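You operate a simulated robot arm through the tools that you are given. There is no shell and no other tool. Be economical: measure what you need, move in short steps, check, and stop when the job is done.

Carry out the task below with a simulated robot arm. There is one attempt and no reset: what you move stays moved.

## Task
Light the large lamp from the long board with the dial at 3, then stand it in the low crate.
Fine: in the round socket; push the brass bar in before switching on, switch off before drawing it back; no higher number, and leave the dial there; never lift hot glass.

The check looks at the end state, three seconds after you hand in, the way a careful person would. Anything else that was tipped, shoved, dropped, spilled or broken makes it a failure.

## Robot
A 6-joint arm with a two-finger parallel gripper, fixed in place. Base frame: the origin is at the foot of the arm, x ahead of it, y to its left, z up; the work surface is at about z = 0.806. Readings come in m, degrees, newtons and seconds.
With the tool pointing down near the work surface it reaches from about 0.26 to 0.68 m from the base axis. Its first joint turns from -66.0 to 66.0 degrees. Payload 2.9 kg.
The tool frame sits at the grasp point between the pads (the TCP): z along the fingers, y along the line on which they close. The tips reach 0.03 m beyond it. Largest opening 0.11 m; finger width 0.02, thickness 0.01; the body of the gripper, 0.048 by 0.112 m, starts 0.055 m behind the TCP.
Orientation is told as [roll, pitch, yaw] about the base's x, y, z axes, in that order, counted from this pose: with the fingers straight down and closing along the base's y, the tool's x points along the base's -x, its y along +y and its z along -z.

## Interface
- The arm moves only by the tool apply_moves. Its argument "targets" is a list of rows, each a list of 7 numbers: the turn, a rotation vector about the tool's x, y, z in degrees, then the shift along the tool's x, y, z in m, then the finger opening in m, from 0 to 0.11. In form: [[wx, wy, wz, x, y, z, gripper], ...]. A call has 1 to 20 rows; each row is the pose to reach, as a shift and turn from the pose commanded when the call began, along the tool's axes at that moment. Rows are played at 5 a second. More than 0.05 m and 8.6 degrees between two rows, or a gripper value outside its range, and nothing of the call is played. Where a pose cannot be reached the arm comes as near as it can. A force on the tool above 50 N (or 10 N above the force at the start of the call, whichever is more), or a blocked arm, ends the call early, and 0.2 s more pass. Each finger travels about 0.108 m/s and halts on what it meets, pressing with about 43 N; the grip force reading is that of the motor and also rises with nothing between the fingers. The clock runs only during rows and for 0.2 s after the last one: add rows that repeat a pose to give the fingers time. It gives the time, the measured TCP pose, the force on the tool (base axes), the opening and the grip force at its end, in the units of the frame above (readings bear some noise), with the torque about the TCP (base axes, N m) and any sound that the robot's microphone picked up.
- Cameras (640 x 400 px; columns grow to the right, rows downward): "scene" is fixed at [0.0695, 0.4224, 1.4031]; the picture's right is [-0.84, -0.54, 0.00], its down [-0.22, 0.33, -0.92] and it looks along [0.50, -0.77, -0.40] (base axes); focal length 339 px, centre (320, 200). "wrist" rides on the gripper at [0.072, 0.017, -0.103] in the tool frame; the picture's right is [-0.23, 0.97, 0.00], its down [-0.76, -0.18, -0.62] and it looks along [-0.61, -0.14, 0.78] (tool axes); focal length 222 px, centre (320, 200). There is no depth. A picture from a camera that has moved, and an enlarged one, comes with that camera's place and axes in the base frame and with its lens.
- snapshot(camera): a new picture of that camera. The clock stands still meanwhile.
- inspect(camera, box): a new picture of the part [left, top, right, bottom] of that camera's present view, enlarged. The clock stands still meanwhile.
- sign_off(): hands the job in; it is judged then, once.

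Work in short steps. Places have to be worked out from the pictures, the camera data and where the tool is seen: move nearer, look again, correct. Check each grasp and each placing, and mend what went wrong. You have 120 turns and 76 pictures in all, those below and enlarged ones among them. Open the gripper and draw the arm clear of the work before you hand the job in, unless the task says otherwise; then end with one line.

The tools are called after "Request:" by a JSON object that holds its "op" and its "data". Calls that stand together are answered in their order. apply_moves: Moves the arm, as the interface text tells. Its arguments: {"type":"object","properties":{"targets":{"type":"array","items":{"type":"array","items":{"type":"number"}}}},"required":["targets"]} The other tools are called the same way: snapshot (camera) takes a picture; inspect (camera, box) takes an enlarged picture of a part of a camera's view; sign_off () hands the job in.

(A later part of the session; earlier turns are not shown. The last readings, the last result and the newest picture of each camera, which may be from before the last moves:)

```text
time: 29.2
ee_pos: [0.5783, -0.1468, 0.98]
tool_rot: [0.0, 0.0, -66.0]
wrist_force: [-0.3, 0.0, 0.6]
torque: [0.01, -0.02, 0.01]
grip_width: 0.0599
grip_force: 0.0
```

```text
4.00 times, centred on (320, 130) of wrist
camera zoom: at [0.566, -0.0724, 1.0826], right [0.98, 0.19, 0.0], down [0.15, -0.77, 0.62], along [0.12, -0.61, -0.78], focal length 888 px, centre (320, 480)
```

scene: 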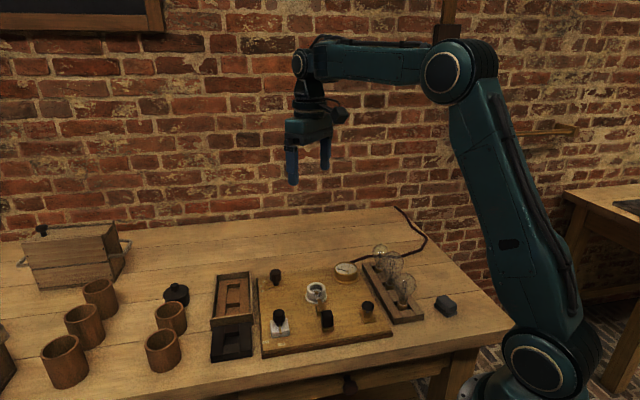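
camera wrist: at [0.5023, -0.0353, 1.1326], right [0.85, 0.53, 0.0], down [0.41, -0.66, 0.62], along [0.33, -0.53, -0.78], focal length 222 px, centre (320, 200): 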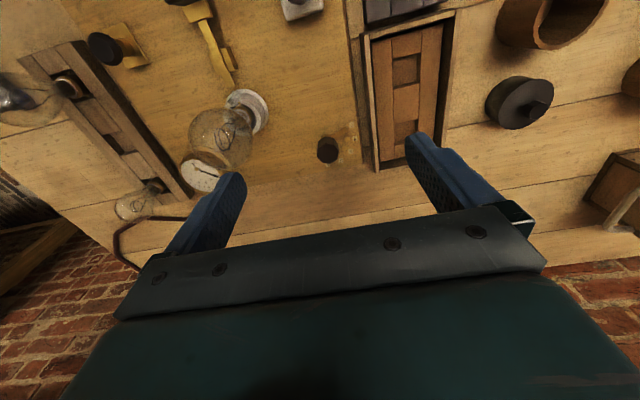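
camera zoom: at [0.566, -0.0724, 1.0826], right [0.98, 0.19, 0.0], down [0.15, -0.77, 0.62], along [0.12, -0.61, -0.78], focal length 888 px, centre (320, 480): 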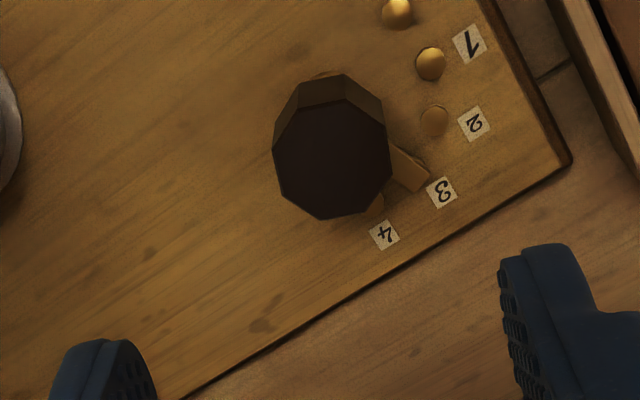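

The pointer lies on 3 (38° measured against 37° for the label), so the dial is set. Next I go over the bar's black handle, at about (0.385,-0.087), with yaw -45.

Request:
{"op": "apply_moves", "data": {"targets": [[0, 0, 0, 0, 0, -0.04, 0.08], [0, 0, -5, 0.026, -0.03, -0.05, 0.08], [0, 0, -10, 0.053, -0.06, -0.05, 0.08], [0, 0, -15, 0.08, -0.091, -0.05, 0.08], [0, 0, -21, 0.107, -0.122, -0.05, 0.08], [0, 0, -21, 0.1334, -0.1519, -0.03, 0.08], [0, 0, -21, 0.1334, -0.1519, -0.02, 0.08]]}}

Request:
{"op": "snapshot", "data": {"camera": "wrist"}}

Request:
{"op": "inspect", "data": {"camera": "wrist", "box": [250, 50, 400, 200]}}

Request:
{"op": "inspect", "data": {"camera": "scene", "box": [280, 260, 360, 340]}}

```text
time: 30.8
ee_pos: [0.3855, -0.0862, 1.0002]
tool_rot: [0.0, 0.0, -44.9]
wrist_force: [-0.4, 0.3, -0.5]
torque: [0.02, -0.01, 0.01]
grip_width: 0.0799
grip_force: 0.0
```

```text
36 pictures are left
camera wrist: at [0.3476, -0.0218, 1.1029], right [0.85, 0.53, 0.0], down [0.41, -0.66, 0.62], along [0.33, -0.53, -0.78], focal length 222 px, centre (320, 200)
```

wrist: 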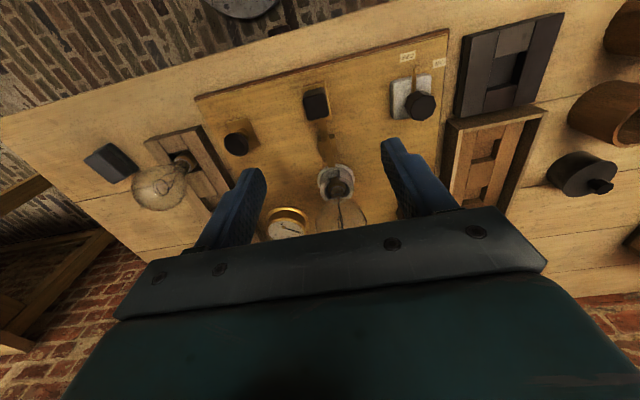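

```text
2.67 times, centred on (325, 125) of wrist
camera zoom: at [0.3476, -0.0218, 1.1029], right [0.85, 0.53, 0.0], down [0.41, -0.66, 0.62], along [0.33, -0.53, -0.78], focal length 592 px, centre (307, 400)
```

zoom: 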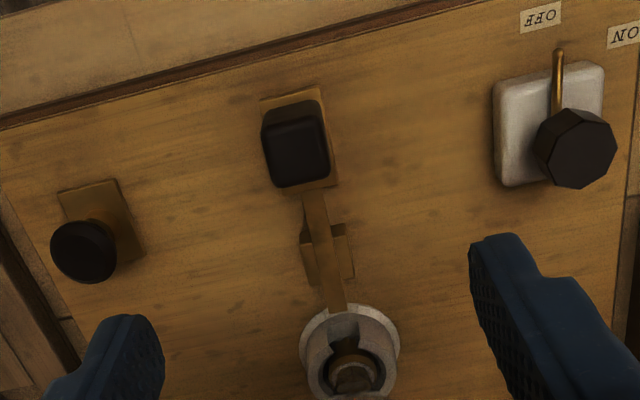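

```text
5.00 times, centred on (320, 300) of scene
camera zoom: at [0.0694, 0.4224, 1.4031], right [-0.84, -0.54, 0.0], down [-0.22, 0.33, -0.92], along [0.5, -0.77, -0.4], focal length 1696 px, centre (320, -300)
```

zoom: 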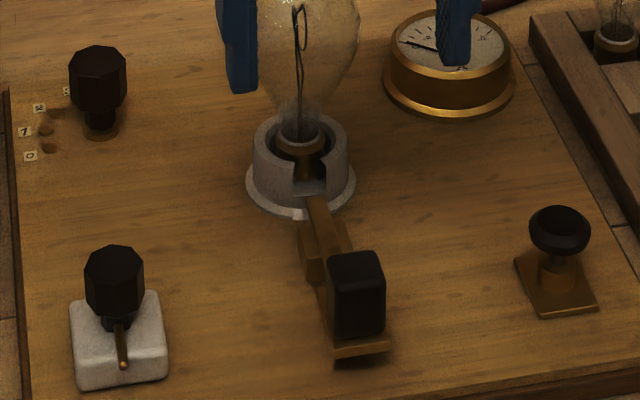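

The handle centre is about 7.6 mm behind the tool axis and the block is about 23 mm wide. I shift and descend to z 0.880 with a 60 mm opening.

Request:
{"op": "apply_moves", "data": {"targets": [[0, 0, 0, 0.0076, -0.001, 0.03, 0.06], [0, 0, 0, 0.0076, -0.001, 0.06, 0.06], [0, 0, 0, 0.0076, -0.001, 0.09, 0.06], [0, 0, 0, 0.0076, -0.001, 0.11, 0.06], [0, 0, 0, 0.0076, -0.001, 0.12, 0.06], [0, 0, 0, 0.0076, -0.001, 0.12, 0.06]]}}

Request:
{"op": "inspect", "data": {"camera": "wrist", "box": [220, 60, 420, 220]}}

Request:
{"op": "inspect", "data": {"camera": "scene", "box": [280, 260, 360, 340]}}

```text
time: 32.2
ee_pos: [0.3797, -0.08, 0.8796]
tool_rot: [-0.1, 0.0, -45.0]
wrist_force: [-0.3, 0.2, -0.3]
torque: [0.05, 0.04, 0.03]
grip_width: 0.06
grip_force: 0.1
```

```text
2.50 times, centred on (320, 140) of wrist
camera zoom: at [0.3408, -0.0161, 0.9824], right [0.85, 0.53, 0.0], down [0.41, -0.66, 0.62], along [0.33, -0.53, -0.78], focal length 555 px, centre (320, 350)
```

zoom: 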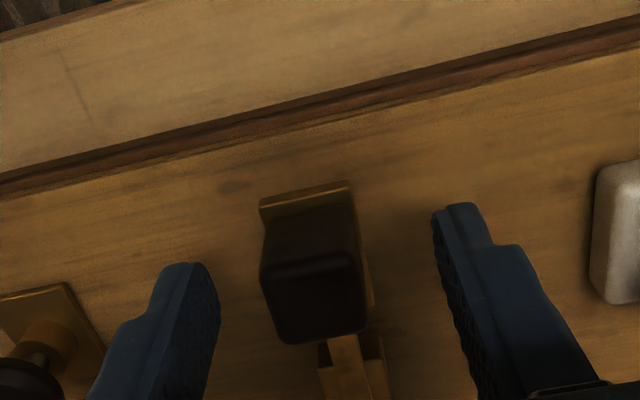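

```text
5.00 times, centred on (320, 300) of scene
camera zoom: at [0.0695, 0.4224, 1.4031], right [-0.84, -0.54, 0.0], down [-0.22, 0.33, -0.92], along [0.5, -0.77, -0.4], focal length 1696 px, centre (320, -300)
```

zoom: 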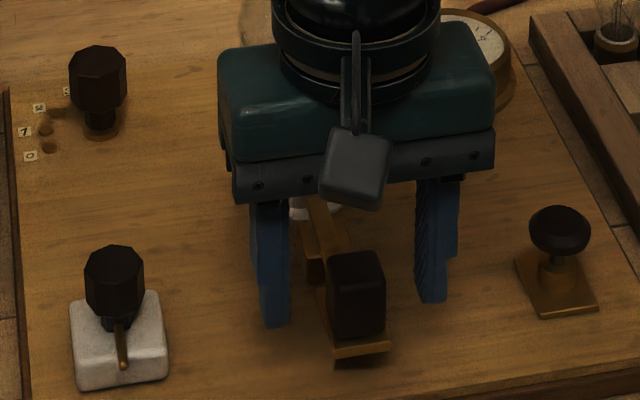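

The handle is centred between the fingers. I close on it.

Request:
{"op": "apply_moves", "data": {"targets": [[0, 0, 0, 0, -0.001, 0, 0.05], [0, 0, 0, 0, -0.001, 0, 0.035], [0, 0, 0, 0, -0.001, 0, 0.026], [0, 0, 0, 0, -0.001, 0, 0.02], [0, 0, 0, 0, -0.001, 0, 0.018], [0, 0, 0, 0, -0.001, 0, 0.018]]}}

```text
time: 33.6
ee_pos: [0.3774, -0.0818, 0.8807]
tool_rot: [0.0, 0.0, -45.0]
wrist_force: [-1.5, -1.1, -0.8]
torque: [-0.11, -0.07, 0.0]
grip_width: 0.0234
grip_force: 45.4
```

The handle is gripped at 23.4 mm. I push it 12 mm toward the socket, watching the force along the bar.

Request:
{"op": "apply_moves", "data": {"targets": [[0, 0, 0, -0.003, 0, 0, 0.018], [0, 0, 0, -0.006, 0, 0, 0.018], [0, 0, 0, -0.009, 0, 0, 0.018], [0, 0, 0, -0.012, 0, 0, 0.018], [0, 0, 0, -0.012, 0, 0, 0.018]]}}

Request:
{"op": "inspect", "data": {"camera": "scene", "box": [280, 250, 360, 330]}}

```text
time: 34.8
ee_pos: [0.3865, -0.0901, 0.8787]
tool_rot: [0.0, 0.0, -45.1]
wrist_force: [-4.4, -3.4, 11.5]
torque: [0.5, 0.59, 0.06]
grip_width: 0.0235
grip_force: 45.1
```

```text
5.00 times, centred on (320, 290) of scene
camera zoom: at [0.0692, 0.4223, 1.4031], right [-0.84, -0.54, 0.0], down [-0.22, 0.33, -0.92], along [0.5, -0.77, -0.4], focal length 1696 px, centre (320, -250)
```

zoom: 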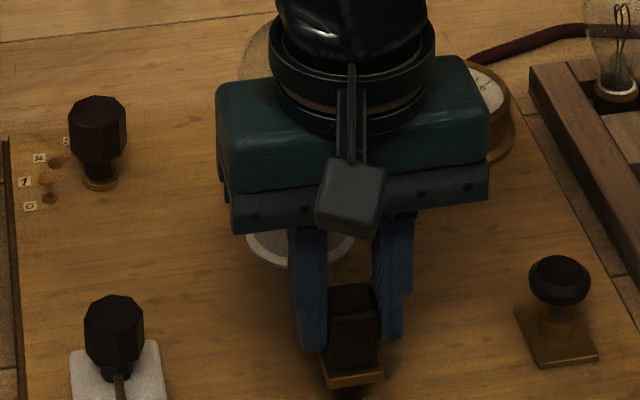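

It slides freely with no resistance along the bar. I continue in small steps until it meets a stop.

Request:
{"op": "apply_moves", "data": {"targets": [[0, 0, 0, -0.002, 0, -0.0005, 0.018], [0, 0, 0, -0.004, 0, -0.0005, 0.018], [0, 0, 0, -0.006, 0, -0.0005, 0.018], [0, 0, 0, -0.006, 0, -0.0005, 0.018]]}}

Request:
{"op": "apply_moves", "data": {"targets": [[0, 0, 0, -0.0015, 0, 0, 0.018], [0, 0, 0, -0.003, 0, 0, 0.018], [0, 0, 0, -0.003, 0, 0, 0.018]]}}

```text
time: 35.8
ee_pos: [0.391, -0.0943, 0.8796]
tool_rot: [-0.1, 0.0, -45.1]
wrist_force: [-5.1, -5.1, 11.0]
torque: [-0.04, 0.13, 0.1]
grip_width: 0.0235
grip_force: 45.4
```

```text
time: 36.6
ee_pos: [0.3926, -0.0949, 0.8801]
tool_rot: [-0.1, 0.0, -44.9]
wrist_force: [-11.4, -5.2, 19.3]
torque: [-0.43, -0.04, 0.02]
grip_width: 0.0236
grip_force: 44.4
```

I have pushed about 20 mm with only slight resistance. I look at the bar end and the lamp.

Request:
{"op": "inspect", "data": {"camera": "scene", "box": [280, 230, 360, 310]}}

Request:
{"op": "inspect", "data": {"camera": "wrist", "box": [240, 80, 400, 220]}}

```text
5.00 times, centred on (320, 270) of scene
camera zoom: at [0.0689, 0.4223, 1.4032], right [-0.84, -0.54, 0.0], down [-0.22, 0.33, -0.92], along [0.5, -0.77, -0.4], focal length 1696 px, centre (320, -150)
```

zoom: 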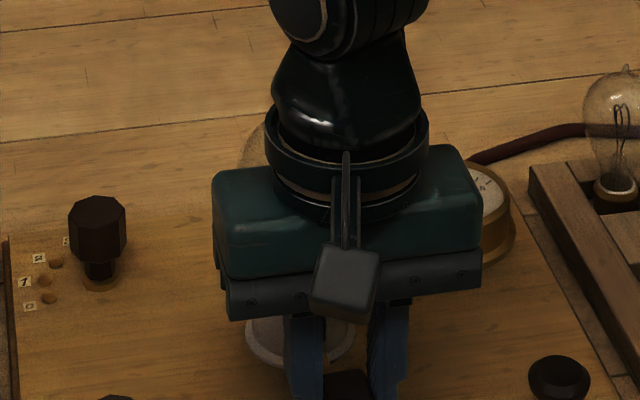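

```text
2.86 times, centred on (320, 150) of wrist
camera zoom: at [0.3549, -0.0319, 0.9823], right [0.85, 0.53, 0.0], down [0.41, -0.66, 0.62], along [0.33, -0.53, -0.78], focal length 635 px, centre (320, 343)
```

zoom: 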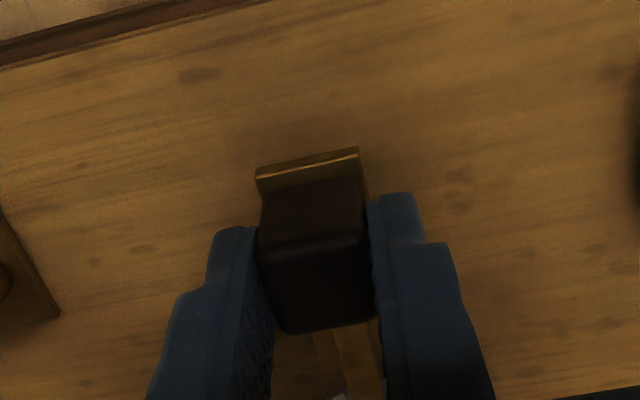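

Can't see the bar end from here, so I push another few millimetres to feel for the stop.

Request:
{"op": "apply_moves", "data": {"targets": [[0, 0, 0, -0.0015, 0, -0.001, 0.018], [0, 0, 0, -0.003, 0, -0.001, 0.018], [0, 0, 0, -0.003, 0, -0.001, 0.018]]}}

```text
time: 37.4
ee_pos: [0.3937, -0.0967, 0.8788]
tool_rot: [-0.3, 0.4, -44.9]
wrist_force: [-27.2, 2.3, 12.9]
torque: [-0.27, -0.21, -0.04]
grip_width: 0.0235
grip_force: 45.5
```

Resistance of about 21 N along the bar shows it has reached its stop (roughly 22 mm in). I release, rise and look.

Request:
{"op": "apply_moves", "data": {"targets": [[0, 0, 0, 0.001, 0, 0, 0.03], [0, 0, 0, 0.001, 0, 0, 0.05], [0, 0, 0, 0.001, 0, 0, 0.06], [0, 0, 0, 0.001, 0, -0.03, 0.06], [0, 0, 0, 0.005, 0, -0.07, 0.06], [0, 0, 0, 0.02, 0, -0.1, 0.06], [0, 0, 0, 0.05, 0, -0.12, 0.06], [0, 0, 0, 0.05, 0, -0.12, 0.06]]}}

Request:
{"op": "inspect", "data": {"camera": "scene", "box": [280, 250, 360, 330]}}

Request:
{"op": "inspect", "data": {"camera": "wrist", "box": [250, 100, 390, 220]}}

```text
time: 39.2
ee_pos: [0.3611, -0.0627, 1.0003]
tool_rot: [0.0, 0.1, -45.1]
wrist_force: [-0.3, 0.9, 0.9]
torque: [0.03, 0.01, -0.01]
grip_width: 0.0601
grip_force: 0.1
```

```text
5.00 times, centred on (320, 290) of scene
camera zoom: at [0.0695, 0.4224, 1.4031], right [-0.84, -0.54, 0.0], down [-0.22, 0.33, -0.92], along [0.5, -0.77, -0.4], focal length 1696 px, centre (320, -250)
```

zoom: 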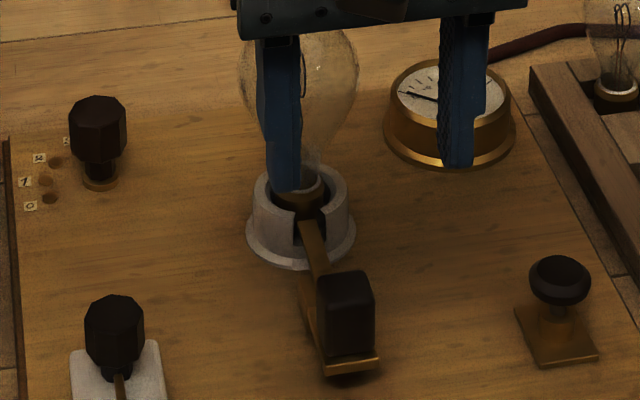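

```text
3.33 times, centred on (320, 160) of wrist
camera zoom: at [0.3227, 0.0016, 1.1022], right [0.85, 0.53, 0.0], down [0.41, -0.66, 0.62], along [0.33, -0.53, -0.78], focal length 740 px, centre (320, 333)
```

zoom: 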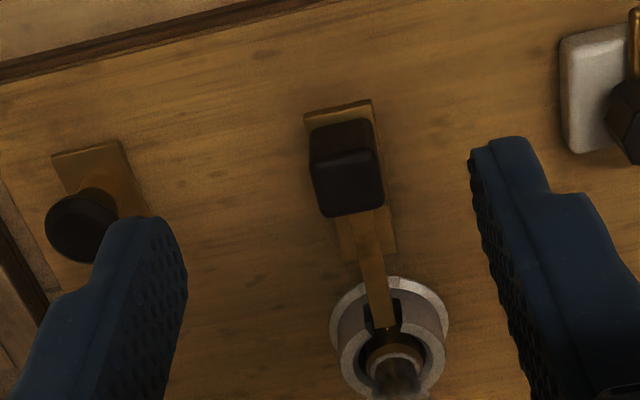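

The bar tip now reaches the lamp cap through the notch. Next is the switch: its knob axis is at about (0.470,-0.0255), the lever at azimuth 135° (OFF), and ON at about 85°, so a clockwise turn of about 50°. I go above it with yaw 0.

Request:
{"op": "apply_moves", "data": {"targets": [[0, 0, -7.5, -0.008, 0.017, 0.0, 0.06], [0, 0, -15, -0.016, 0.034, 0.0, 0.06], [0, 0, -22.5, -0.025, 0.052, 0.01, 0.06], [0, 0, -30, -0.034, 0.069, 0.02, 0.06], [0, 0, -37.5, -0.042, 0.086, 0.03, 0.06], [0, 0, -45, -0.0507, 0.1033, 0.04, 0.06], [0, 0, -45, -0.0507, 0.1033, 0.04, 0.06]]}}

Request:
{"op": "inspect", "data": {"camera": "wrist", "box": [250, 50, 390, 170]}}

```text
time: 40.8
ee_pos: [0.4708, -0.0249, 0.9587]
tool_rot: [0.0, -0.1, 0.1]
wrist_force: [0.5, 0.1, -0.4]
torque: [-0.05, -0.02, 0.01]
grip_width: 0.06
grip_force: 0.0
```

```text
3.33 times, centred on (320, 110) of wrist
camera zoom: at [0.3992, -0.0066, 1.0619], right [0.23, 0.97, 0.0], down [0.76, -0.18, 0.62], along [0.61, -0.14, -0.78], focal length 740 px, centre (320, 500)
```

zoom: 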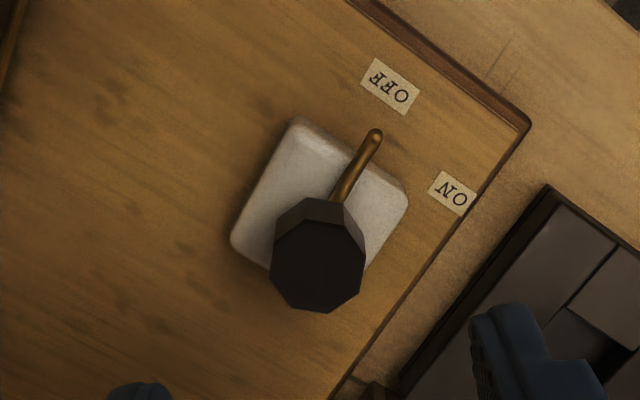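

The axis is aligned. The flats appear to sit at azimuth about 22°/67°/112°, so I grip at yaw +22 and then turn clockwise.

Request:
{"op": "apply_moves", "data": {"targets": [[0, 0, -8, 0, -0.0002, 0.01, 0.06], [0, 0, -16, 0, -0.0002, 0.025, 0.06], [0, 0, -22, 0, -0.0002, 0.05, 0.06], [0, 0, -22, 0, -0.0002, 0.07, 0.06], [0, 0, -22, 0, -0.0002, 0.078, 0.06], [0, 0, -22, 0, -0.0002, 0.078, 0.06]]}}

Request:
{"op": "inspect", "data": {"camera": "wrist", "box": [220, 60, 420, 220]}}

```text
time: 42.2
ee_pos: [0.4697, -0.0246, 0.8796]
tool_rot: [0.1, 0.0, 22.0]
wrist_force: [-0.1, 0.5, 0.2]
torque: [0.0, -0.03, 0.0]
grip_width: 0.06
grip_force: 0.0
```

```text
2.50 times, centred on (320, 140) of wrist
camera zoom: at [0.3976, -0.0357, 0.9835], right [-0.15, 0.99, 0.0], down [0.77, 0.12, 0.62], along [0.62, 0.1, -0.78], focal length 555 px, centre (320, 350)
```

zoom: 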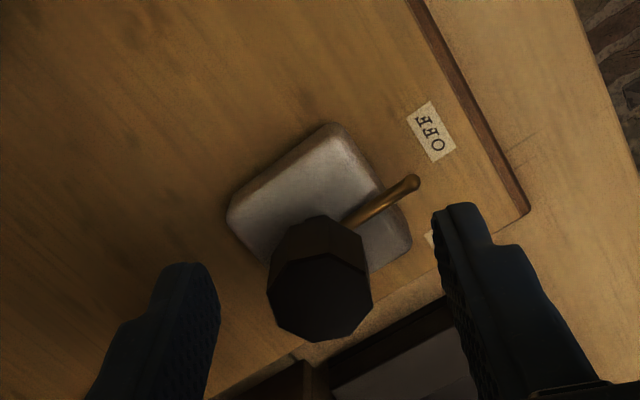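

The knob is centred and the lever tip triangulates to z≈0.843, below my fingertips. I raise 2 mm and close.

Request:
{"op": "apply_moves", "data": {"targets": [[0, 0, 0, 0, 0, -0.002, 0.05], [0, 0, 0, 0, 0, -0.002, 0.038], [0, 0, 0, 0, 0, -0.002, 0.03], [0, 0, 0, 0, 0, -0.002, 0.024], [0, 0, 0, 0, 0, -0.002, 0.022], [0, 0, 0, 0, 0, -0.002, 0.022]]}}

```text
time: 43.6
ee_pos: [0.4688, -0.0246, 0.8847]
tool_rot: [0.0, 0.1, 22.0]
wrist_force: [0.4, -0.2, 2.3]
torque: [0.27, 0.24, 0.0]
grip_width: 0.0253
grip_force: 45.1
```

The grip is good at 25.3 mm with hardly any side force. I turn the switch clockwise toward ON.

Request:
{"op": "apply_moves", "data": {"targets": [[0, 0, 6, 0, 0, 0, 0.022], [0, 0, 13, 0, 0, 0, 0.022], [0, 0, 20, 0, 0, 0, 0.022], [0, 0, 28, 0, 0, 0, 0.022], [0, 0, 36, 0, 0, 0, 0.022], [0, 0, 43, 0, 0, 0, 0.022], [0, 0, 48, 0, 0, 0, 0.022], [0, 0, 48, 0, 0, 0, 0.022]]}}

Request:
{"op": "snapshot", "data": {"camera": "scene"}}

```text
time: 45.4
ee_pos: [0.4703, -0.0237, 0.8847]
tool_rot: [0.0, 0.0, -26.0]
wrist_force: [11.0, 3.4, -11.5]
torque: [-0.18, 0.2, 0.02]
grip_width: 0.0256
grip_force: 45.1
```

```text
24 pictures are left
```

scene: 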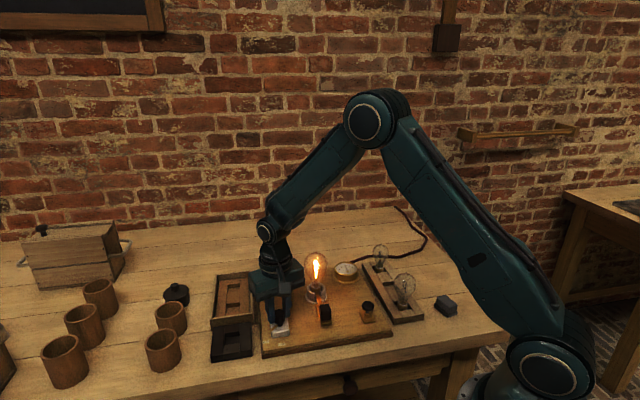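

The lamp is lit and glowing bright. I hold it about a second more, then turn the switch back to OFF with the same grip.

Request:
{"op": "apply_moves", "data": {"targets": [[0, 0, 0, 0, 0, 0, 0.022], [0, 0, 0, 0, 0, 0, 0.022], [0, 0, 0, 0, 0, 0, 0.022], [0, 0, 0, 0, 0, 0, 0.022], [0, 0, 0, 0, 0, 0, 0.022], [0, 0, -7, 0, 0, 0, 0.022], [0, 0, -14, 0, 0, 0, 0.022], [0, 0, -21, 0, 0, 0, 0.022], [0, 0, -28, 0, 0, 0, 0.022], [0, 0, -35, 0, 0, 0, 0.022], [0, 0, -42, 0, 0, 0, 0.022], [0, 0, -48, 0, 0, 0, 0.022], [0, 0, -48, 0, 0, 0, 0.022]]}}

Request:
{"op": "inspect", "data": {"camera": "scene", "box": [250, 230, 370, 350]}}

```text
time: 48.2
ee_pos: [0.4692, -0.0255, 0.8842]
tool_rot: [0.0, 0.0, 22.2]
wrist_force: [16.7, 8.4, -16.2]
torque: [0.35, 0.4, -0.1]
grip_width: 0.0255
grip_force: 45.1
```

```text
3.33 times, centred on (310, 290) of scene
camera zoom: at [0.0701, 0.4226, 1.403], right [-0.84, -0.54, 0.0], down [-0.22, 0.33, -0.92], along [0.5, -0.77, -0.4], focal length 1130 px, centre (353, -100)
```

zoom: 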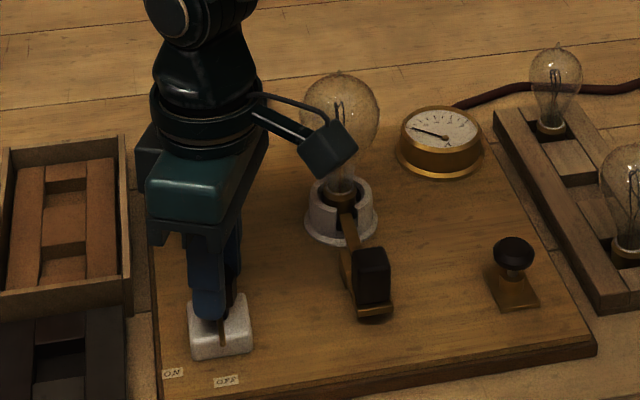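

The lamp is out and the switch is back to OFF. I release, rise and check the lever.

Request:
{"op": "apply_moves", "data": {"targets": [[0, 0, 0, 0, 0, 0, 0.035], [0, 0, 0, 0, 0, 0, 0.06], [0, 0, 0, 0, 0, 0, 0.06], [0, 0, 0, 0, 0, -0.03, 0.06], [0, 0, 0, 0, 0, -0.07, 0.06], [0, 0, 0, 0, 0, -0.115, 0.06], [0, 0, 0, 0, 0, -0.115, 0.06]]}}

Request:
{"op": "snapshot", "data": {"camera": "wrist"}}

```text
time: 49.8
ee_pos: [0.4669, -0.0268, 0.9989]
tool_rot: [0.0, 0.0, 21.9]
wrist_force: [-0.6, -0.5, -0.1]
torque: [0.02, 0.02, 0.04]
grip_width: 0.0602
grip_force: 0.0
```

```text
22 pictures are left
camera wrist: at [0.3958, -0.0381, 1.1015], right [-0.15, 0.99, 0.0], down [0.77, 0.12, 0.62], along [0.62, 0.1, -0.78], focal length 222 px, centre (320, 200)
```

wrist: 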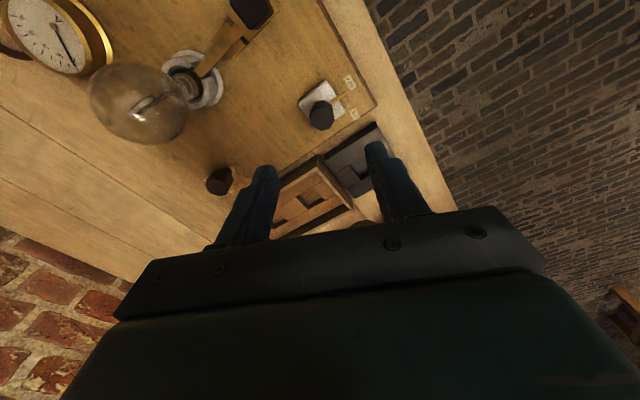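

The lever points to OFF. Now I return to the bar handle (about (0.393,-0.097), yaw -45) to draw it back.

Request:
{"op": "apply_moves", "data": {"targets": [[0, 0, 7.5, 0.011, -0.004, 0, 0.06], [0, 0, 15, 0.022, -0.008, 0, 0.06], [0, 0, 22.5, 0.033, -0.012, 0, 0.06], [0, 0, 30, 0.044, -0.016, 0, 0.06], [0, 0, 37.5, 0.055, -0.021, 0, 0.06], [0, 0, 45, 0.066, -0.025, 0, 0.06], [0, 0, 52.5, 0.077, -0.029, 0, 0.06], [0, 0, 60, 0.088, -0.034, 0, 0.06], [0, 0, 67, 0.0953, -0.0372, 0, 0.06], [0, 0, 67, 0.0953, -0.0372, 0.03, 0.06], [0, 0, 67, 0.0953, -0.0372, 0.06, 0.06], [0, 0, 67, 0.0953, -0.0372, 0.06, 0.06]]}}

Request:
{"op": "inspect", "data": {"camera": "wrist", "box": [230, 60, 410, 220]}}

```text
time: 52.4
ee_pos: [0.3957, -0.0947, 0.9397]
tool_rot: [0.0, 0.0, -45.0]
wrist_force: [-0.4, 0.5, -0.6]
torque: [-0.03, 0.0, 0.01]
grip_width: 0.06
grip_force: 0.1
```

```text
2.50 times, centred on (320, 140) of wrist
camera zoom: at [0.3564, -0.0303, 1.0425], right [0.85, 0.53, 0.0], down [0.41, -0.66, 0.62], along [0.33, -0.53, -0.78], focal length 555 px, centre (320, 350)
```

zoom: 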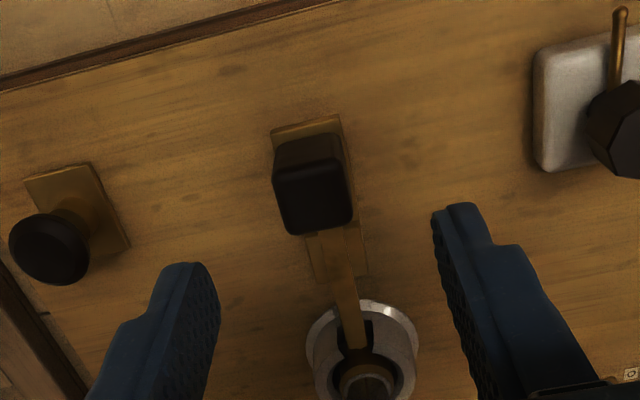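

The handle is nearly centred, so I make a small correction, descend and close.

Request:
{"op": "apply_moves", "data": {"targets": [[0, 0, 0, -0.001, -0.0015, 0.03, 0.06], [0, 0, 0, -0.001, -0.0015, 0.05, 0.06], [0, 0, 0, -0.001, -0.0015, 0.059, 0.06], [0, 0, 0, -0.001, -0.0015, 0.059, 0.045], [0, 0, 0, -0.001, -0.0015, 0.059, 0.03], [0, 0, 0, -0.001, -0.0015, 0.059, 0.02], [0, 0, 0, -0.001, -0.0015, 0.059, 0.018], [0, 0, 0, -0.001, -0.0015, 0.059, 0.018]]}}

```text
time: 54.2
ee_pos: [0.3942, -0.097, 0.8802]
tool_rot: [-0.1, 0.0, -45.1]
wrist_force: [-2.9, -2.5, -2.7]
torque: [-0.26, -0.24, 0.01]
grip_width: 0.0234
grip_force: 45.6
```

I have the handle. Drawing it back 22 mm.

Request:
{"op": "apply_moves", "data": {"targets": [[0, 0, 0, 0.003, 0, 0, 0.018], [0, 0, 0, 0.007, 0, 0, 0.018], [0, 0, 0, 0.011, 0, 0, 0.018], [0, 0, 0, 0.015, 0, 0, 0.018], [0, 0, 0, 0.019, 0, 0, 0.018], [0, 0, 0, 0.022, 0, 0, 0.018], [0, 0, 0, 0.022, 0, 0, 0.018]]}}

```text
time: 55.8
ee_pos: [0.3798, -0.0824, 0.88]
tool_rot: [-0.1, -0.1, -45.1]
wrist_force: [5.4, -10.8, -26.1]
torque: [-0.17, -0.08, 0.09]
grip_width: 0.0237
grip_force: 45.1
```

It has moved back about 20.5 mm and meets its back stop. I release, rise and look.

Request:
{"op": "apply_moves", "data": {"targets": [[0, 0, 0, 0.021, 0, 0, 0.035], [0, 0, 0, 0.021, 0, 0, 0.06], [0, 0, 0, 0.021, 0, 0, 0.06], [0, 0, 0, 0.021, 0, -0.03, 0.06], [0, 0, 0, 0.021, 0, -0.07, 0.06], [0, 0, 0, 0.021, 0, -0.115, 0.06], [0, 0, 0, 0.021, 0, -0.115, 0.06]]}}

Request:
{"op": "inspect", "data": {"camera": "scene", "box": [250, 230, 370, 350]}}

```text
time: 57.4
ee_pos: [0.3646, -0.068, 0.9974]
tool_rot: [0.0, 0.0, -45.0]
wrist_force: [0.5, -0.4, -0.2]
torque: [0.02, 0.0, -0.02]
grip_width: 0.06
grip_force: 0.1
```

```text
3.33 times, centred on (310, 290) of scene
camera zoom: at [0.0695, 0.4224, 1.4031], right [-0.84, -0.54, 0.0], down [-0.22, 0.33, -0.92], along [0.5, -0.77, -0.4], focal length 1130 px, centre (353, -100)
```

zoom: 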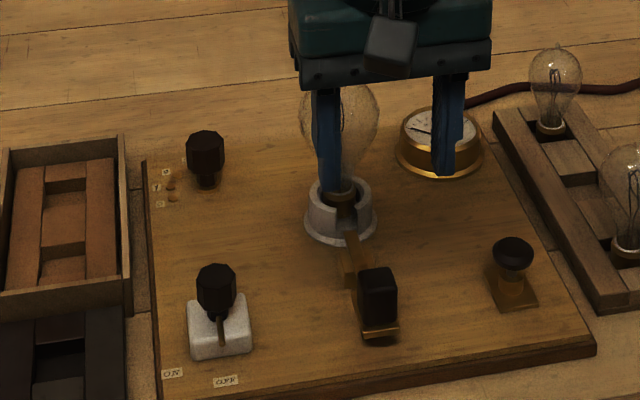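

My retreat moved back while opening, but the handle sits just as it did originally (same offset from the socket), so the bar is drawn back. While the lamp cools, I survey the crate.

Request:
{"op": "apply_moves", "data": {"targets": [[0, 0, 0, 0, 0, -0.04, 0.06], [0, 0, 0, -0.01, 0.033, -0.05, 0.06], [0, 0, 0, -0.02, 0.067, -0.05, 0.06], [0, 0, 0, -0.031, 0.1, -0.05, 0.06], [0, 0, 0, -0.041, 0.134, -0.05, 0.06], [0, 0, 0, -0.051, 0.167, -0.05, 0.06], [0, 0, 0, -0.0618, 0.2004, -0.05, 0.06], [0, 0, 0, -0.0618, 0.2004, -0.05, 0.06]]}}

Request:
{"op": "inspect", "data": {"camera": "wrist", "box": [230, 40, 430, 200]}}

Request:
{"op": "inspect", "data": {"camera": "scene", "box": [200, 250, 290, 370]}}

```text
time: 59.2
ee_pos: [0.5478, 0.0312, 1.0467]
tool_rot: [-0.1, 0.0, -45.0]
wrist_force: [-0.1, 0.3, 0.0]
torque: [0.0, 0.0, 0.02]
grip_width: 0.06
grip_force: 0.1
```

```text
2.50 times, centred on (330, 120) of wrist
camera zoom: at [0.5108, 0.0947, 1.1496], right [0.85, 0.53, 0.0], down [0.41, -0.66, 0.62], along [0.33, -0.53, -0.78], focal length 555 px, centre (295, 400)
```

zoom: 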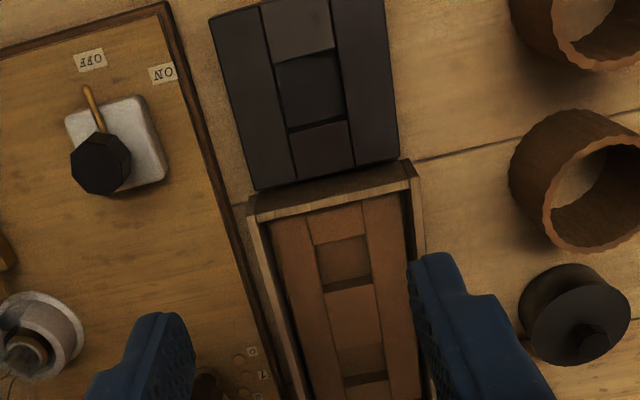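

```text
3.33 times, centred on (245, 310) of scene
camera zoom: at [0.0695, 0.4224, 1.4031], right [-0.84, -0.54, 0.0], down [-0.22, 0.33, -0.92], along [0.5, -0.77, -0.4], focal length 1130 px, centre (570, -167)
```

zoom: 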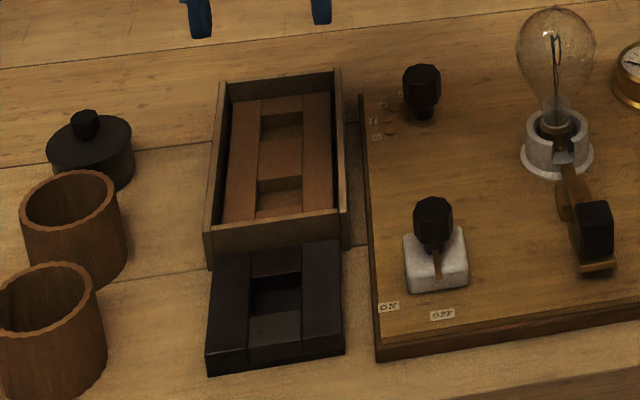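

The walled brown crate's near well is at about (0.611,-0.016), some 31 mm square, and its walls reach about z 0.84. Now I go above the lamp, keep clear, and wait for it to cool.

Request:
{"op": "apply_moves", "data": {"targets": [[0, 0, 0, -0.014, -0.034, 0, 0.11], [0, 0, 0, -0.028, -0.067, 0, 0.11], [0, 0, 0, -0.042, -0.1, 0, 0.11], [0, 0, 0, -0.056, -0.133, 0, 0.11], [0, 0, 0, -0.07, -0.166, 0, 0.11], [0, 0, 0, -0.0837, -0.1987, 0.01, 0.11], [0, 0, 0, -0.0837, -0.1987, 0.01, 0.11], [0, 0, 0, -0.0837, -0.1987, 0.01, 0.11], [0, 0, 0, -0.0837, -0.1987, 0.01, 0.11], [0, 0, 0, -0.0837, -0.1987, 0.01, 0.11], [0, 0, 0, -0.0837, -0.1987, 0.01, 0.11], [0, 0, 0, -0.0837, -0.1987, 0.01, 0.11], [0, 0, 0, -0.0837, -0.1987, 0.01, 0.11], [0, 0, 0, -0.0837, -0.1987, 0.01, 0.11], [0, 0, 0, -0.0837, -0.1987, 0.01, 0.11], [0, 0, 0, -0.0837, -0.1987, 0.01, 0.11], [0, 0, 0, -0.0837, -0.1987, 0.01, 0.11], [0, 0, 0, -0.0837, -0.1987, 0.01, 0.11], [0, 0, 0, -0.0837, -0.1987, 0.01, 0.11], [0, 0, 0, -0.0837, -0.1987, 0.01, 0.11]]}}

Request:
{"op": "inspect", "data": {"camera": "wrist", "box": [240, 60, 400, 200]}}

Request:
{"op": "inspect", "data": {"camera": "scene", "box": [285, 235, 355, 305]}}

```text
time: 63.4
ee_pos: [0.4668, -0.169, 1.0348]
tool_rot: [0.0, 0.1, -45.0]
wrist_force: [0.0, 0.4, -0.2]
torque: [-0.04, 0.0, 0.0]
grip_width: 0.1099
grip_force: 0.0
```

```text
2.86 times, centred on (320, 130) of wrist
camera zoom: at [0.4288, -0.1041, 1.1375], right [0.85, 0.53, 0.0], down [0.41, -0.66, 0.62], along [0.33, -0.53, -0.78], focal length 635 px, centre (320, 400)
```

zoom: 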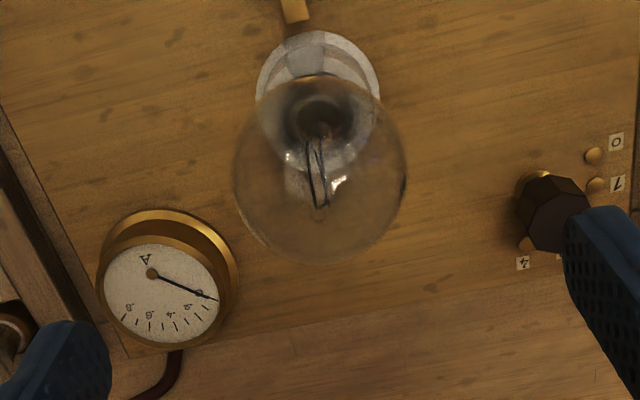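

```text
5.71 times, centred on (320, 270) of scene
camera zoom: at [0.0695, 0.4224, 1.4031], right [-0.84, -0.54, 0.0], down [-0.22, 0.33, -0.92], along [0.5, -0.77, -0.4], focal length 1938 px, centre (320, -200)
```

zoom: 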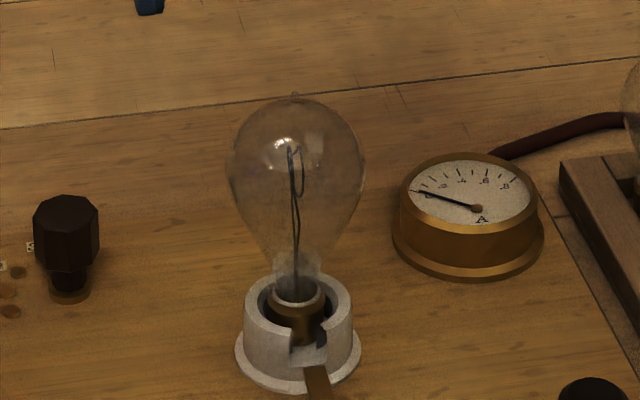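

The lamp stands centred beneath the gripper and the ammeter is at zero. I wait well clear so the glass can cool.

Request:
{"op": "apply_moves", "data": {"targets": [[0, 0, 0, 0, 0, 0, 0.11], [0, 0, 0, 0, 0, 0, 0.11], [0, 0, 0, 0, 0, 0, 0.11], [0, 0, 0, 0, 0, 0, 0.11], [0, 0, 0, 0, 0, 0, 0.11], [0, 0, 0, 0, 0, 0, 0.11], [0, 0, 0, 0, 0, 0, 0.11], [0, 0, 0, 0, 0, 0, 0.11], [0, 0, 0, 0, 0, 0, 0.11], [0, 0, 0, 0, 0, 0, 0.11], [0, 0, 0, 0, 0, 0, 0.11], [0, 0, 0, 0, 0, 0, 0.11], [0, 0, 0, 0, 0, 0, 0.11], [0, 0, 0, 0, 0, 0, 0.11], [0, 0, 0, 0, 0, 0, 0.11], [0, 0, 0, 0, 0, 0, 0.11], [0, 0, 0, 0, 0, 0, 0.11], [0, 0, 0, 0, 0, 0, 0.11], [0, 0, 0, 0, 0, 0, 0.11], [0, 0, 0, 0, 0, 0, 0.11]]}}

Request:
{"op": "apply_moves", "data": {"targets": [[0, 0, 0, 0, 0, 0, 0.11], [0, 0, 0, 0, 0, 0, 0.11], [0, 0, 0, 0, 0, 0, 0.11], [0, 0, 0, 0, 0, 0, 0.11], [0, 0, 0, 0, 0, 0, 0.11], [0, 0, 0, 0, 0, 0, 0.11], [0, 0, 0, 0, 0, 0, 0.11], [0, 0, 0, 0, 0, 0, 0.11], [0, 0, 0, 0, 0, 0, 0.11], [0, 0, 0, 0, 0, 0, 0.11], [0, 0, 0, 0, 0, 0, 0.11], [0, 0, 0, 0, 0, 0, 0.11], [0, 0, 0, 0, 0, 0, 0.11], [0, 0, 0, 0, 0, 0, 0.11], [0, 0, 0, 0, 0, 0, 0.11], [0, 0, 0, 0, 0, 0, 0.11], [0, 0, 0, 0, 0, 0, 0.11], [0, 0, 0, 0, 0, 0, 0.11], [0, 0, 0, 0, 0, 0, 0.11], [0, 0, 0, 0, 0, 0, 0.11]]}}

Request:
{"op": "apply_moves", "data": {"targets": [[0, 0, 0, 0, 0, 0, 0.11], [0, 0, 0, 0, 0, 0, 0.11], [0, 0, 0, 0, 0, 0, 0.11], [0, 0, 0, 0, 0, 0, 0.11], [0, 0, 0, 0, 0, 0, 0.11], [0, 0, 0, 0, 0, 0, 0.11], [0, 0, 0, 0, 0, 0, 0.11], [0, 0, 0, 0, 0, 0, 0.11], [0, 0, 0, 0, 0, 0, 0.11], [0, 0, 0, 0, 0, 0, 0.11], [0, 0, 0, 0, 0, 0, 0.11], [0, 0, 0, 0, 0, 0, 0.11], [0, 0, 0, 0, 0, 0, 0.11], [0, 0, 0, 0, 0, 0, 0.11], [0, 0, 0, 0, 0, 0, 0.11], [0, 0, 0, 0, 0, 0, 0.11], [0, 0, 0, 0, 0, 0, 0.11], [0, 0, 0, 0, 0, 0, 0.11], [0, 0, 0, 0, 0, 0, 0.11], [0, 0, 0, 0, 0, 0, 0.11]]}}

Request:
{"op": "apply_moves", "data": {"targets": [[0, 0, 0, 0, 0, 0, 0.11], [0, 0, 0, 0, 0, 0, 0.11], [0, 0, 0, 0, 0, 0, 0.11], [0, 0, 0, 0, 0, 0, 0.11], [0, 0, 0, 0, 0, 0, 0.11], [0, 0, 0, 0, 0, 0, 0.11], [0, 0, 0, 0, 0, 0, 0.11], [0, 0, 0, 0, 0, 0, 0.11], [0, 0, 0, 0, 0, 0, 0.11], [0, 0, 0, 0, 0, 0, 0.11], [0, 0, 0, 0, 0, 0, 0.11], [0, 0, 0, 0, 0, 0, 0.11], [0, 0, 0, 0, 0, 0, 0.11], [0, 0, 0, 0, 0, 0, 0.11], [0, 0, 0, 0, 0, 0, 0.11], [0, 0, 0, 0, 0, 0, 0.11], [0, 0, 0, 0, 0, 0, 0.11], [0, 0, 0, 0, 0, 0, 0.11], [0, 0, 0, 0, 0, 0, 0.11], [0, 0, 0, 0, 0, 0, 0.11]]}}

Request:
{"op": "apply_moves", "data": {"targets": [[0, 0, 0, 0, 0, 0, 0.11], [0, 0, 0, 0, 0, 0, 0.11], [0, 0, 0, 0, 0, 0, 0.11], [0, 0, 0, 0, 0, 0, 0.11], [0, 0, 0, 0, 0, 0, 0.11], [0, 0, 0, 0, 0, 0, 0.11], [0, 0, 0, 0, 0, 0, 0.11], [0, 0, 0, 0, 0, 0, 0.11], [0, 0, 0, 0, 0, 0, 0.11], [0, 0, 0, 0, 0, 0, 0.11], [0, 0, 0, 0, 0, 0, 0.11], [0, 0, 0, 0, 0, 0, 0.11], [0, 0, 0, 0, 0, 0, 0.11], [0, 0, 0, 0, 0, 0, 0.11], [0, 0, 0, 0, 0, 0, 0.11], [0, 0, 0, 0, 0, 0, 0.11], [0, 0, 0, 0, 0, 0, 0.11], [0, 0, 0, 0, 0, 0, 0.11], [0, 0, 0, 0, 0, 0, 0.11], [0, 0, 0, 0, 0, 0, 0.11]]}}

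Request:
{"op": "apply_moves", "data": {"targets": [[0, 0, 0, 0, 0, 0, 0.11], [0, 0, 0, 0, 0, 0, 0.11], [0, 0, 0, 0, 0, 0, 0.11], [0, 0, 0, 0, 0, 0, 0.11], [0, 0, 0, 0, 0, 0, 0.11], [0, 0, 0, 0, 0, 0, 0.11], [0, 0, 0, 0, 0, 0, 0.11], [0, 0, 0, 0, 0, 0, 0.11], [0, 0, 0, 0, 0, 0, 0.11], [0, 0, 0, 0, 0, 0, 0.11], [0, 0, 0, 0, 0, 0, 0.11], [0, 0, 0, 0, 0, 0, 0.11], [0, 0, 0, 0, 0, 0, 0.11], [0, 0, 0, 0, 0, 0, 0.11], [0, 0, 0, 0, 0, 0, 0.11], [0, 0, 0, 0, 0, 0, 0.11], [0, 0, 0, 0, 0, 0, 0.11], [0, 0, 0, 0, 0, 0, 0.11], [0, 0, 0, 0, 0, 0, 0.11], [0, 0, 0, 0, 0, 0, 0.11]]}}

Request:
{"op": "inspect", "data": {"camera": "scene", "box": [285, 235, 355, 305]}}

```text
time: 67.6
ee_pos: [0.4678, -0.1674, 1.0348]
tool_rot: [0.1, 0.0, -45.0]
wrist_force: [-0.2, 0.8, 0.6]
torque: [-0.02, -0.04, -0.02]
grip_width: 0.1103
grip_force: 0.0
```

```text
time: 71.8
ee_pos: [0.4668, -0.1671, 1.035]
tool_rot: [0.0, 0.0, -45.0]
wrist_force: [0.2, 1.0, -0.3]
torque: [-0.01, -0.01, 0.0]
grip_width: 0.1101
grip_force: 0.0
```

```text
time: 76.0
ee_pos: [0.4658, -0.1673, 1.0349]
tool_rot: [0.1, 0.0, -45.0]
wrist_force: [-0.1, 0.2, 0.0]
torque: [0.0, 0.01, 0.03]
grip_width: 0.1099
grip_force: 0.0
```

```text
time: 80.2
ee_pos: [0.4669, -0.1692, 1.0337]
tool_rot: [0.0, 0.0, -45.0]
wrist_force: [-0.8, 0.7, 0.1]
torque: [-0.02, 0.0, 0.02]
grip_width: 0.11
grip_force: 0.1
```

```text
time: 84.4
ee_pos: [0.4668, -0.1681, 1.0347]
tool_rot: [0.0, 0.0, -45.0]
wrist_force: [0.1, 0.3, -0.3]
torque: [0.0, -0.01, -0.01]
grip_width: 0.1101
grip_force: 0.0
```

```text
time: 88.6
ee_pos: [0.4671, -0.1691, 1.034]
tool_rot: [0.0, 0.0, -45.0]
wrist_force: [0.0, -0.1, -0.4]
torque: [-0.03, -0.01, 0.0]
grip_width: 0.1099
grip_force: 0.1
```

```text
5.71 times, centred on (320, 270) of scene
camera zoom: at [0.0695, 0.4224, 1.4031], right [-0.84, -0.54, 0.0], down [-0.22, 0.33, -0.92], along [0.5, -0.77, -0.4], focal length 1938 px, centre (320, -200)
```

zoom: 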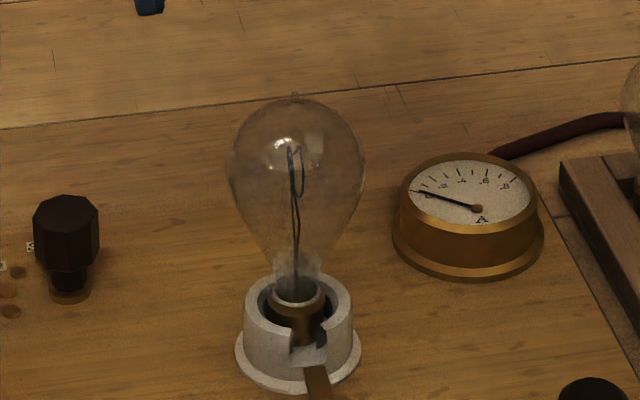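

Forty seconds have passed since switch-off and the glass looks unchanged. I wait a little longer for margin.

Request:
{"op": "apply_moves", "data": {"targets": [[0, 0, 0, 0, 0, 0, 0.11], [0, 0, 0, 0, 0, 0, 0.11], [0, 0, 0, 0, 0, 0, 0.11], [0, 0, 0, 0, 0, 0, 0.11], [0, 0, 0, 0, 0, 0, 0.11], [0, 0, 0, 0, 0, 0, 0.11], [0, 0, 0, 0, 0, 0, 0.11], [0, 0, 0, 0, 0, 0, 0.11], [0, 0, 0, 0, 0, 0, 0.11], [0, 0, 0, 0, 0, 0, 0.11], [0, 0, 0, 0, 0, 0, 0.11], [0, 0, 0, 0, 0, 0, 0.11], [0, 0, 0, 0, 0, 0, 0.11], [0, 0, 0, 0, 0, 0, 0.11], [0, 0, 0, 0, 0, 0, 0.11], [0, 0, 0, 0, 0, 0, 0.11], [0, 0, 0, 0, 0, 0, 0.11], [0, 0, 0, 0, 0, 0, 0.11], [0, 0, 0, 0, 0, 0, 0.11], [0, 0, 0, 0, 0, 0, 0.11]]}}

Request:
{"op": "apply_moves", "data": {"targets": [[0, 0, 0, 0, 0, 0, 0.11], [0, 0, 0, 0, 0, 0, 0.11], [0, 0, 0, 0, 0, 0, 0.11], [0, 0, 0, 0, 0, 0, 0.11], [0, 0, 0, 0, 0, 0, 0.11], [0, 0, 0, 0, 0, 0, 0.11], [0, 0, 0, 0, 0, 0, 0.11], [0, 0, 0, 0, 0, 0, 0.11], [0, 0, 0, 0, 0, 0, 0.11], [0, 0, 0, 0, 0, 0, 0.11], [0, 0, 0, 0, 0, 0, 0.11], [0, 0, 0, 0, 0, 0, 0.11], [0, 0, 0, 0, 0, 0, 0.11], [0, 0, 0, 0, 0, 0, 0.11], [0, 0, 0, 0, 0, 0, 0.11], [0, 0, 0, 0, 0, 0, 0.11], [0, 0, 0, 0, 0, 0, 0.11], [0, 0, 0, 0, 0, 0, 0.11], [0, 0, 0, 0, 0, 0, 0.11], [0, 0, 0, 0, 0, 0, 0.11]]}}

Request:
{"op": "apply_moves", "data": {"targets": [[0, 0, 0, 0, 0, 0, 0.11], [0, 0, 0, 0, 0, 0, 0.11], [0, 0, 0, 0, 0, 0, 0.11], [0, 0, 0, 0, 0, 0, 0.11], [0, 0, 0, 0, 0, 0, 0.11], [0, 0, 0, 0, 0, 0, 0.11], [0, 0, 0, 0, 0, 0, 0.11], [0, 0, 0, 0, 0, 0, 0.11], [0, 0, 0, 0, 0, 0, 0.11], [0, 0, 0, 0, 0, 0, 0.11], [0, 0, 0, 0, 0, 0, 0.11], [0, 0, 0, 0, 0, 0, 0.11], [0, 0, 0, 0, 0, 0, 0.11], [0, 0, 0, 0, 0, 0, 0.11], [0, 0, 0, 0, 0, 0, 0.11], [0, 0, 0, 0, 0, 0, 0.11], [0, 0, 0, 0, 0, 0, 0.11], [0, 0, 0, 0, 0, 0, 0.11], [0, 0, 0, 0, 0, 0, 0.11], [0, 0, 0, 0, 0, 0, 0.11]]}}

Request:
{"op": "apply_moves", "data": {"targets": [[0, 0, 0, 0, 0, 0, 0.11], [0, 0, 0, 0, 0, 0, 0.11], [0, 0, 0, 0, 0, 0, 0.11], [0, 0, 0, 0, 0, 0, 0.11], [0, 0, 0, 0, 0, 0, 0.11], [0, 0, 0, 0, 0, 0, 0.11], [0, 0, 0, 0, 0, 0, 0.11], [0, 0, 0, 0, 0, 0, 0.11], [0, 0, 0, 0, 0, 0, 0.11], [0, 0, 0, 0, 0, 0, 0.11], [0, 0, 0, 0, 0, 0, 0.11], [0, 0, 0, 0, 0, 0, 0.11], [0, 0, 0, 0, 0, 0, 0.11], [0, 0, 0, 0, 0, 0, 0.11], [0, 0, 0, 0, 0, 0, 0.11], [0, 0, 0, 0, 0, 0, 0.11], [0, 0, 0, 0, 0, 0, 0.11], [0, 0, 0, 0, 0, 0, 0.11], [0, 0, 0, 0, 0, 0, 0.11], [0, 0, 0, 0, 0, 0, 0.11]]}}

Request:
{"op": "apply_moves", "data": {"targets": [[0, 0, 0, 0, 0, 0, 0.11], [0, 0, 0, 0, 0, 0, 0.11], [0, 0, 0, 0, 0, 0, 0.11], [0, 0, 0, 0, 0, 0, 0.11], [0, 0, 0, 0, 0, 0, 0.11], [0, 0, 0, 0, 0, 0, 0.11], [0, 0, 0, 0, 0, 0, 0.11], [0, 0, 0, 0, 0, 0, 0.11], [0, 0, 0, 0, 0, 0, 0.11], [0, 0, 0, 0, 0, 0, 0.11], [0, 0, 0, 0, 0, 0, 0.11], [0, 0, 0, 0, 0, 0, 0.11], [0, 0, 0, 0, 0, 0, 0.11], [0, 0, 0, 0, 0, 0, 0.11], [0, 0, 0, 0, 0, 0, 0.11], [0, 0, 0, 0, 0, 0, 0.11], [0, 0, 0, 0, 0, 0, 0.11], [0, 0, 0, 0, 0, 0, 0.11], [0, 0, 0, 0, 0, 0, 0.11], [0, 0, 0, 0, 0, 0, 0.11]]}}

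```text
time: 92.8
ee_pos: [0.4669, -0.1678, 1.0355]
tool_rot: [0.0, 0.1, -45.0]
wrist_force: [-0.3, 0.5, -0.1]
torque: [0.03, 0.0, -0.02]
grip_width: 0.1099
grip_force: 0.0
```

```text
time: 97.0
ee_pos: [0.4663, -0.1675, 1.035]
tool_rot: [-0.1, 0.0, -45.1]
wrist_force: [-0.1, -0.1, -0.3]
torque: [0.02, -0.02, 0.0]
grip_width: 0.1099
grip_force: 0.0
```

```text
time: 101.2
ee_pos: [0.4664, -0.1676, 1.0335]
tool_rot: [0.0, -0.1, -45.0]
wrist_force: [0.2, -0.7, -0.2]
torque: [-0.03, -0.02, 0.03]
grip_width: 0.11
grip_force: 0.0
```

```text
time: 105.4
ee_pos: [0.467, -0.1678, 1.0343]
tool_rot: [-0.1, 0.0, -45.1]
wrist_force: [-0.3, -0.2, 0.4]
torque: [0.0, 0.0, -0.02]
grip_width: 0.1098
grip_force: 0.1
```

```text
time: 109.6
ee_pos: [0.4662, -0.1673, 1.0344]
tool_rot: [0.0, 0.1, -45.0]
wrist_force: [-0.2, 0.5, -0.4]
torque: [0.05, -0.01, 0.01]
grip_width: 0.11
grip_force: 0.1
```

A full minute has passed with the current off, so the glass should be cold. I descend to z 0.910 and grip the globe gently.

Request:
{"op": "apply_moves", "data": {"targets": [[0, 0, 0, 0, 0, 0.035, 0.11], [0, 0, 0, 0, 0, 0.075, 0.11], [0, 0, 0, 0, 0, 0.11, 0.11], [0, 0, 0, 0, 0, 0.1245, 0.11], [0, 0, 0, 0, 0, 0.1245, 0.09], [0, 0, 0, 0, 0, 0.1245, 0.07], [0, 0, 0, 0, 0, 0.1245, 0.062], [0, 0, 0, 0, 0, 0.1245, 0.054], [0, 0, 0, 0, 0, 0.1245, 0.052], [0, 0, 0, 0, 0, 0.1245, 0.052]]}}

```text
time: 111.8
ee_pos: [0.4669, -0.1683, 0.9113]
tool_rot: [0.0, -0.1, -45.1]
wrist_force: [0.3, 0.9, 0.1]
torque: [0.0, -0.01, 0.04]
grip_width: 0.0587
grip_force: 30.1
```

Gripped at 58.7 mm. I lift straight up and carry it over the crate's near well.

Request:
{"op": "apply_moves", "data": {"targets": [[0, 0, 0, 0, 0, -0.01, 0.052], [0, 0, 0, 0, 0, -0.03, 0.052], [0, 0, 0, 0, 0, -0.06, 0.052], [0, 0, 0, 0, 0, -0.09, 0.052], [0, 0, 0, 0, 0, -0.105, 0.052], [0, 0, 0, 0.001, 0.035, -0.105, 0.052], [0, 0, 0, 0.002, 0.075, -0.105, 0.052], [0, 0, 0, 0.003, 0.115, -0.105, 0.052], [0, 0, 0, 0.004, 0.155, -0.105, 0.052], [0, 0, 0, 0.005, 0.19, -0.105, 0.052], [0, 0, 0, 0.0057, 0.2093, -0.105, 0.052], [0, 0, 0, 0.0057, 0.2093, -0.105, 0.052]]}}

Request:
{"op": "inspect", "data": {"camera": "wrist", "box": [220, 20, 420, 220]}}

Request:
{"op": "inspect", "data": {"camera": "scene", "box": [190, 220, 290, 340]}}

```text
time: 114.4
ee_pos: [0.6129, -0.0166, 1.0143]
tool_rot: [0.1, -0.1, -45.0]
wrist_force: [-0.1, 0.6, -1.2]
torque: [0.0, -0.02, -0.01]
grip_width: 0.0584
grip_force: 30.0
```

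```text
2.00 times, centred on (320, 120) of wrist
camera zoom: at [0.5746, 0.0484, 1.1173], right [0.85, 0.53, 0.0], down [0.41, -0.66, 0.62], along [0.33, -0.53, -0.78], focal length 444 px, centre (320, 360)
```

zoom: 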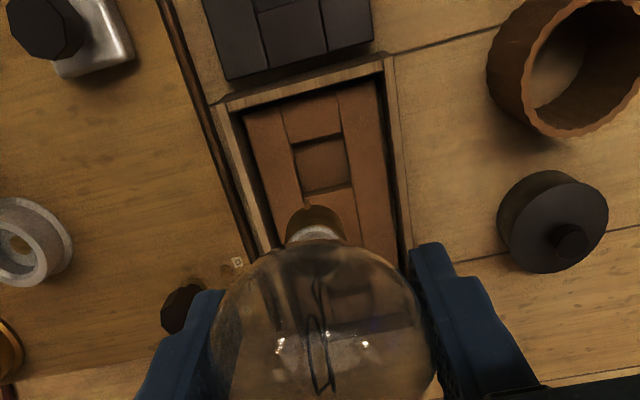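

```text
3.33 times, centred on (240, 280) of scene
camera zoom: at [0.0695, 0.4224, 1.4031], right [-0.84, -0.54, 0.0], down [-0.22, 0.33, -0.92], along [0.5, -0.77, -0.4], focal length 1130 px, centre (587, -67)
```

zoom: 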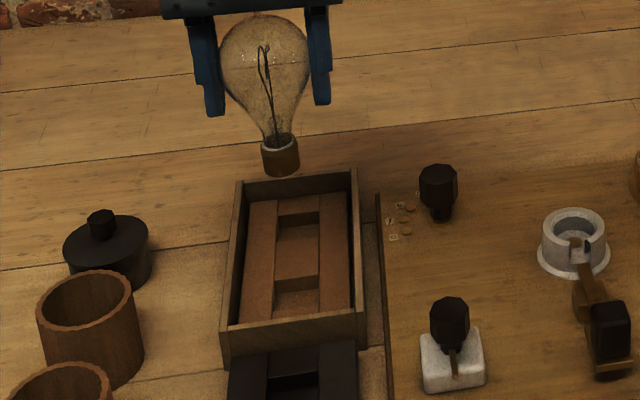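

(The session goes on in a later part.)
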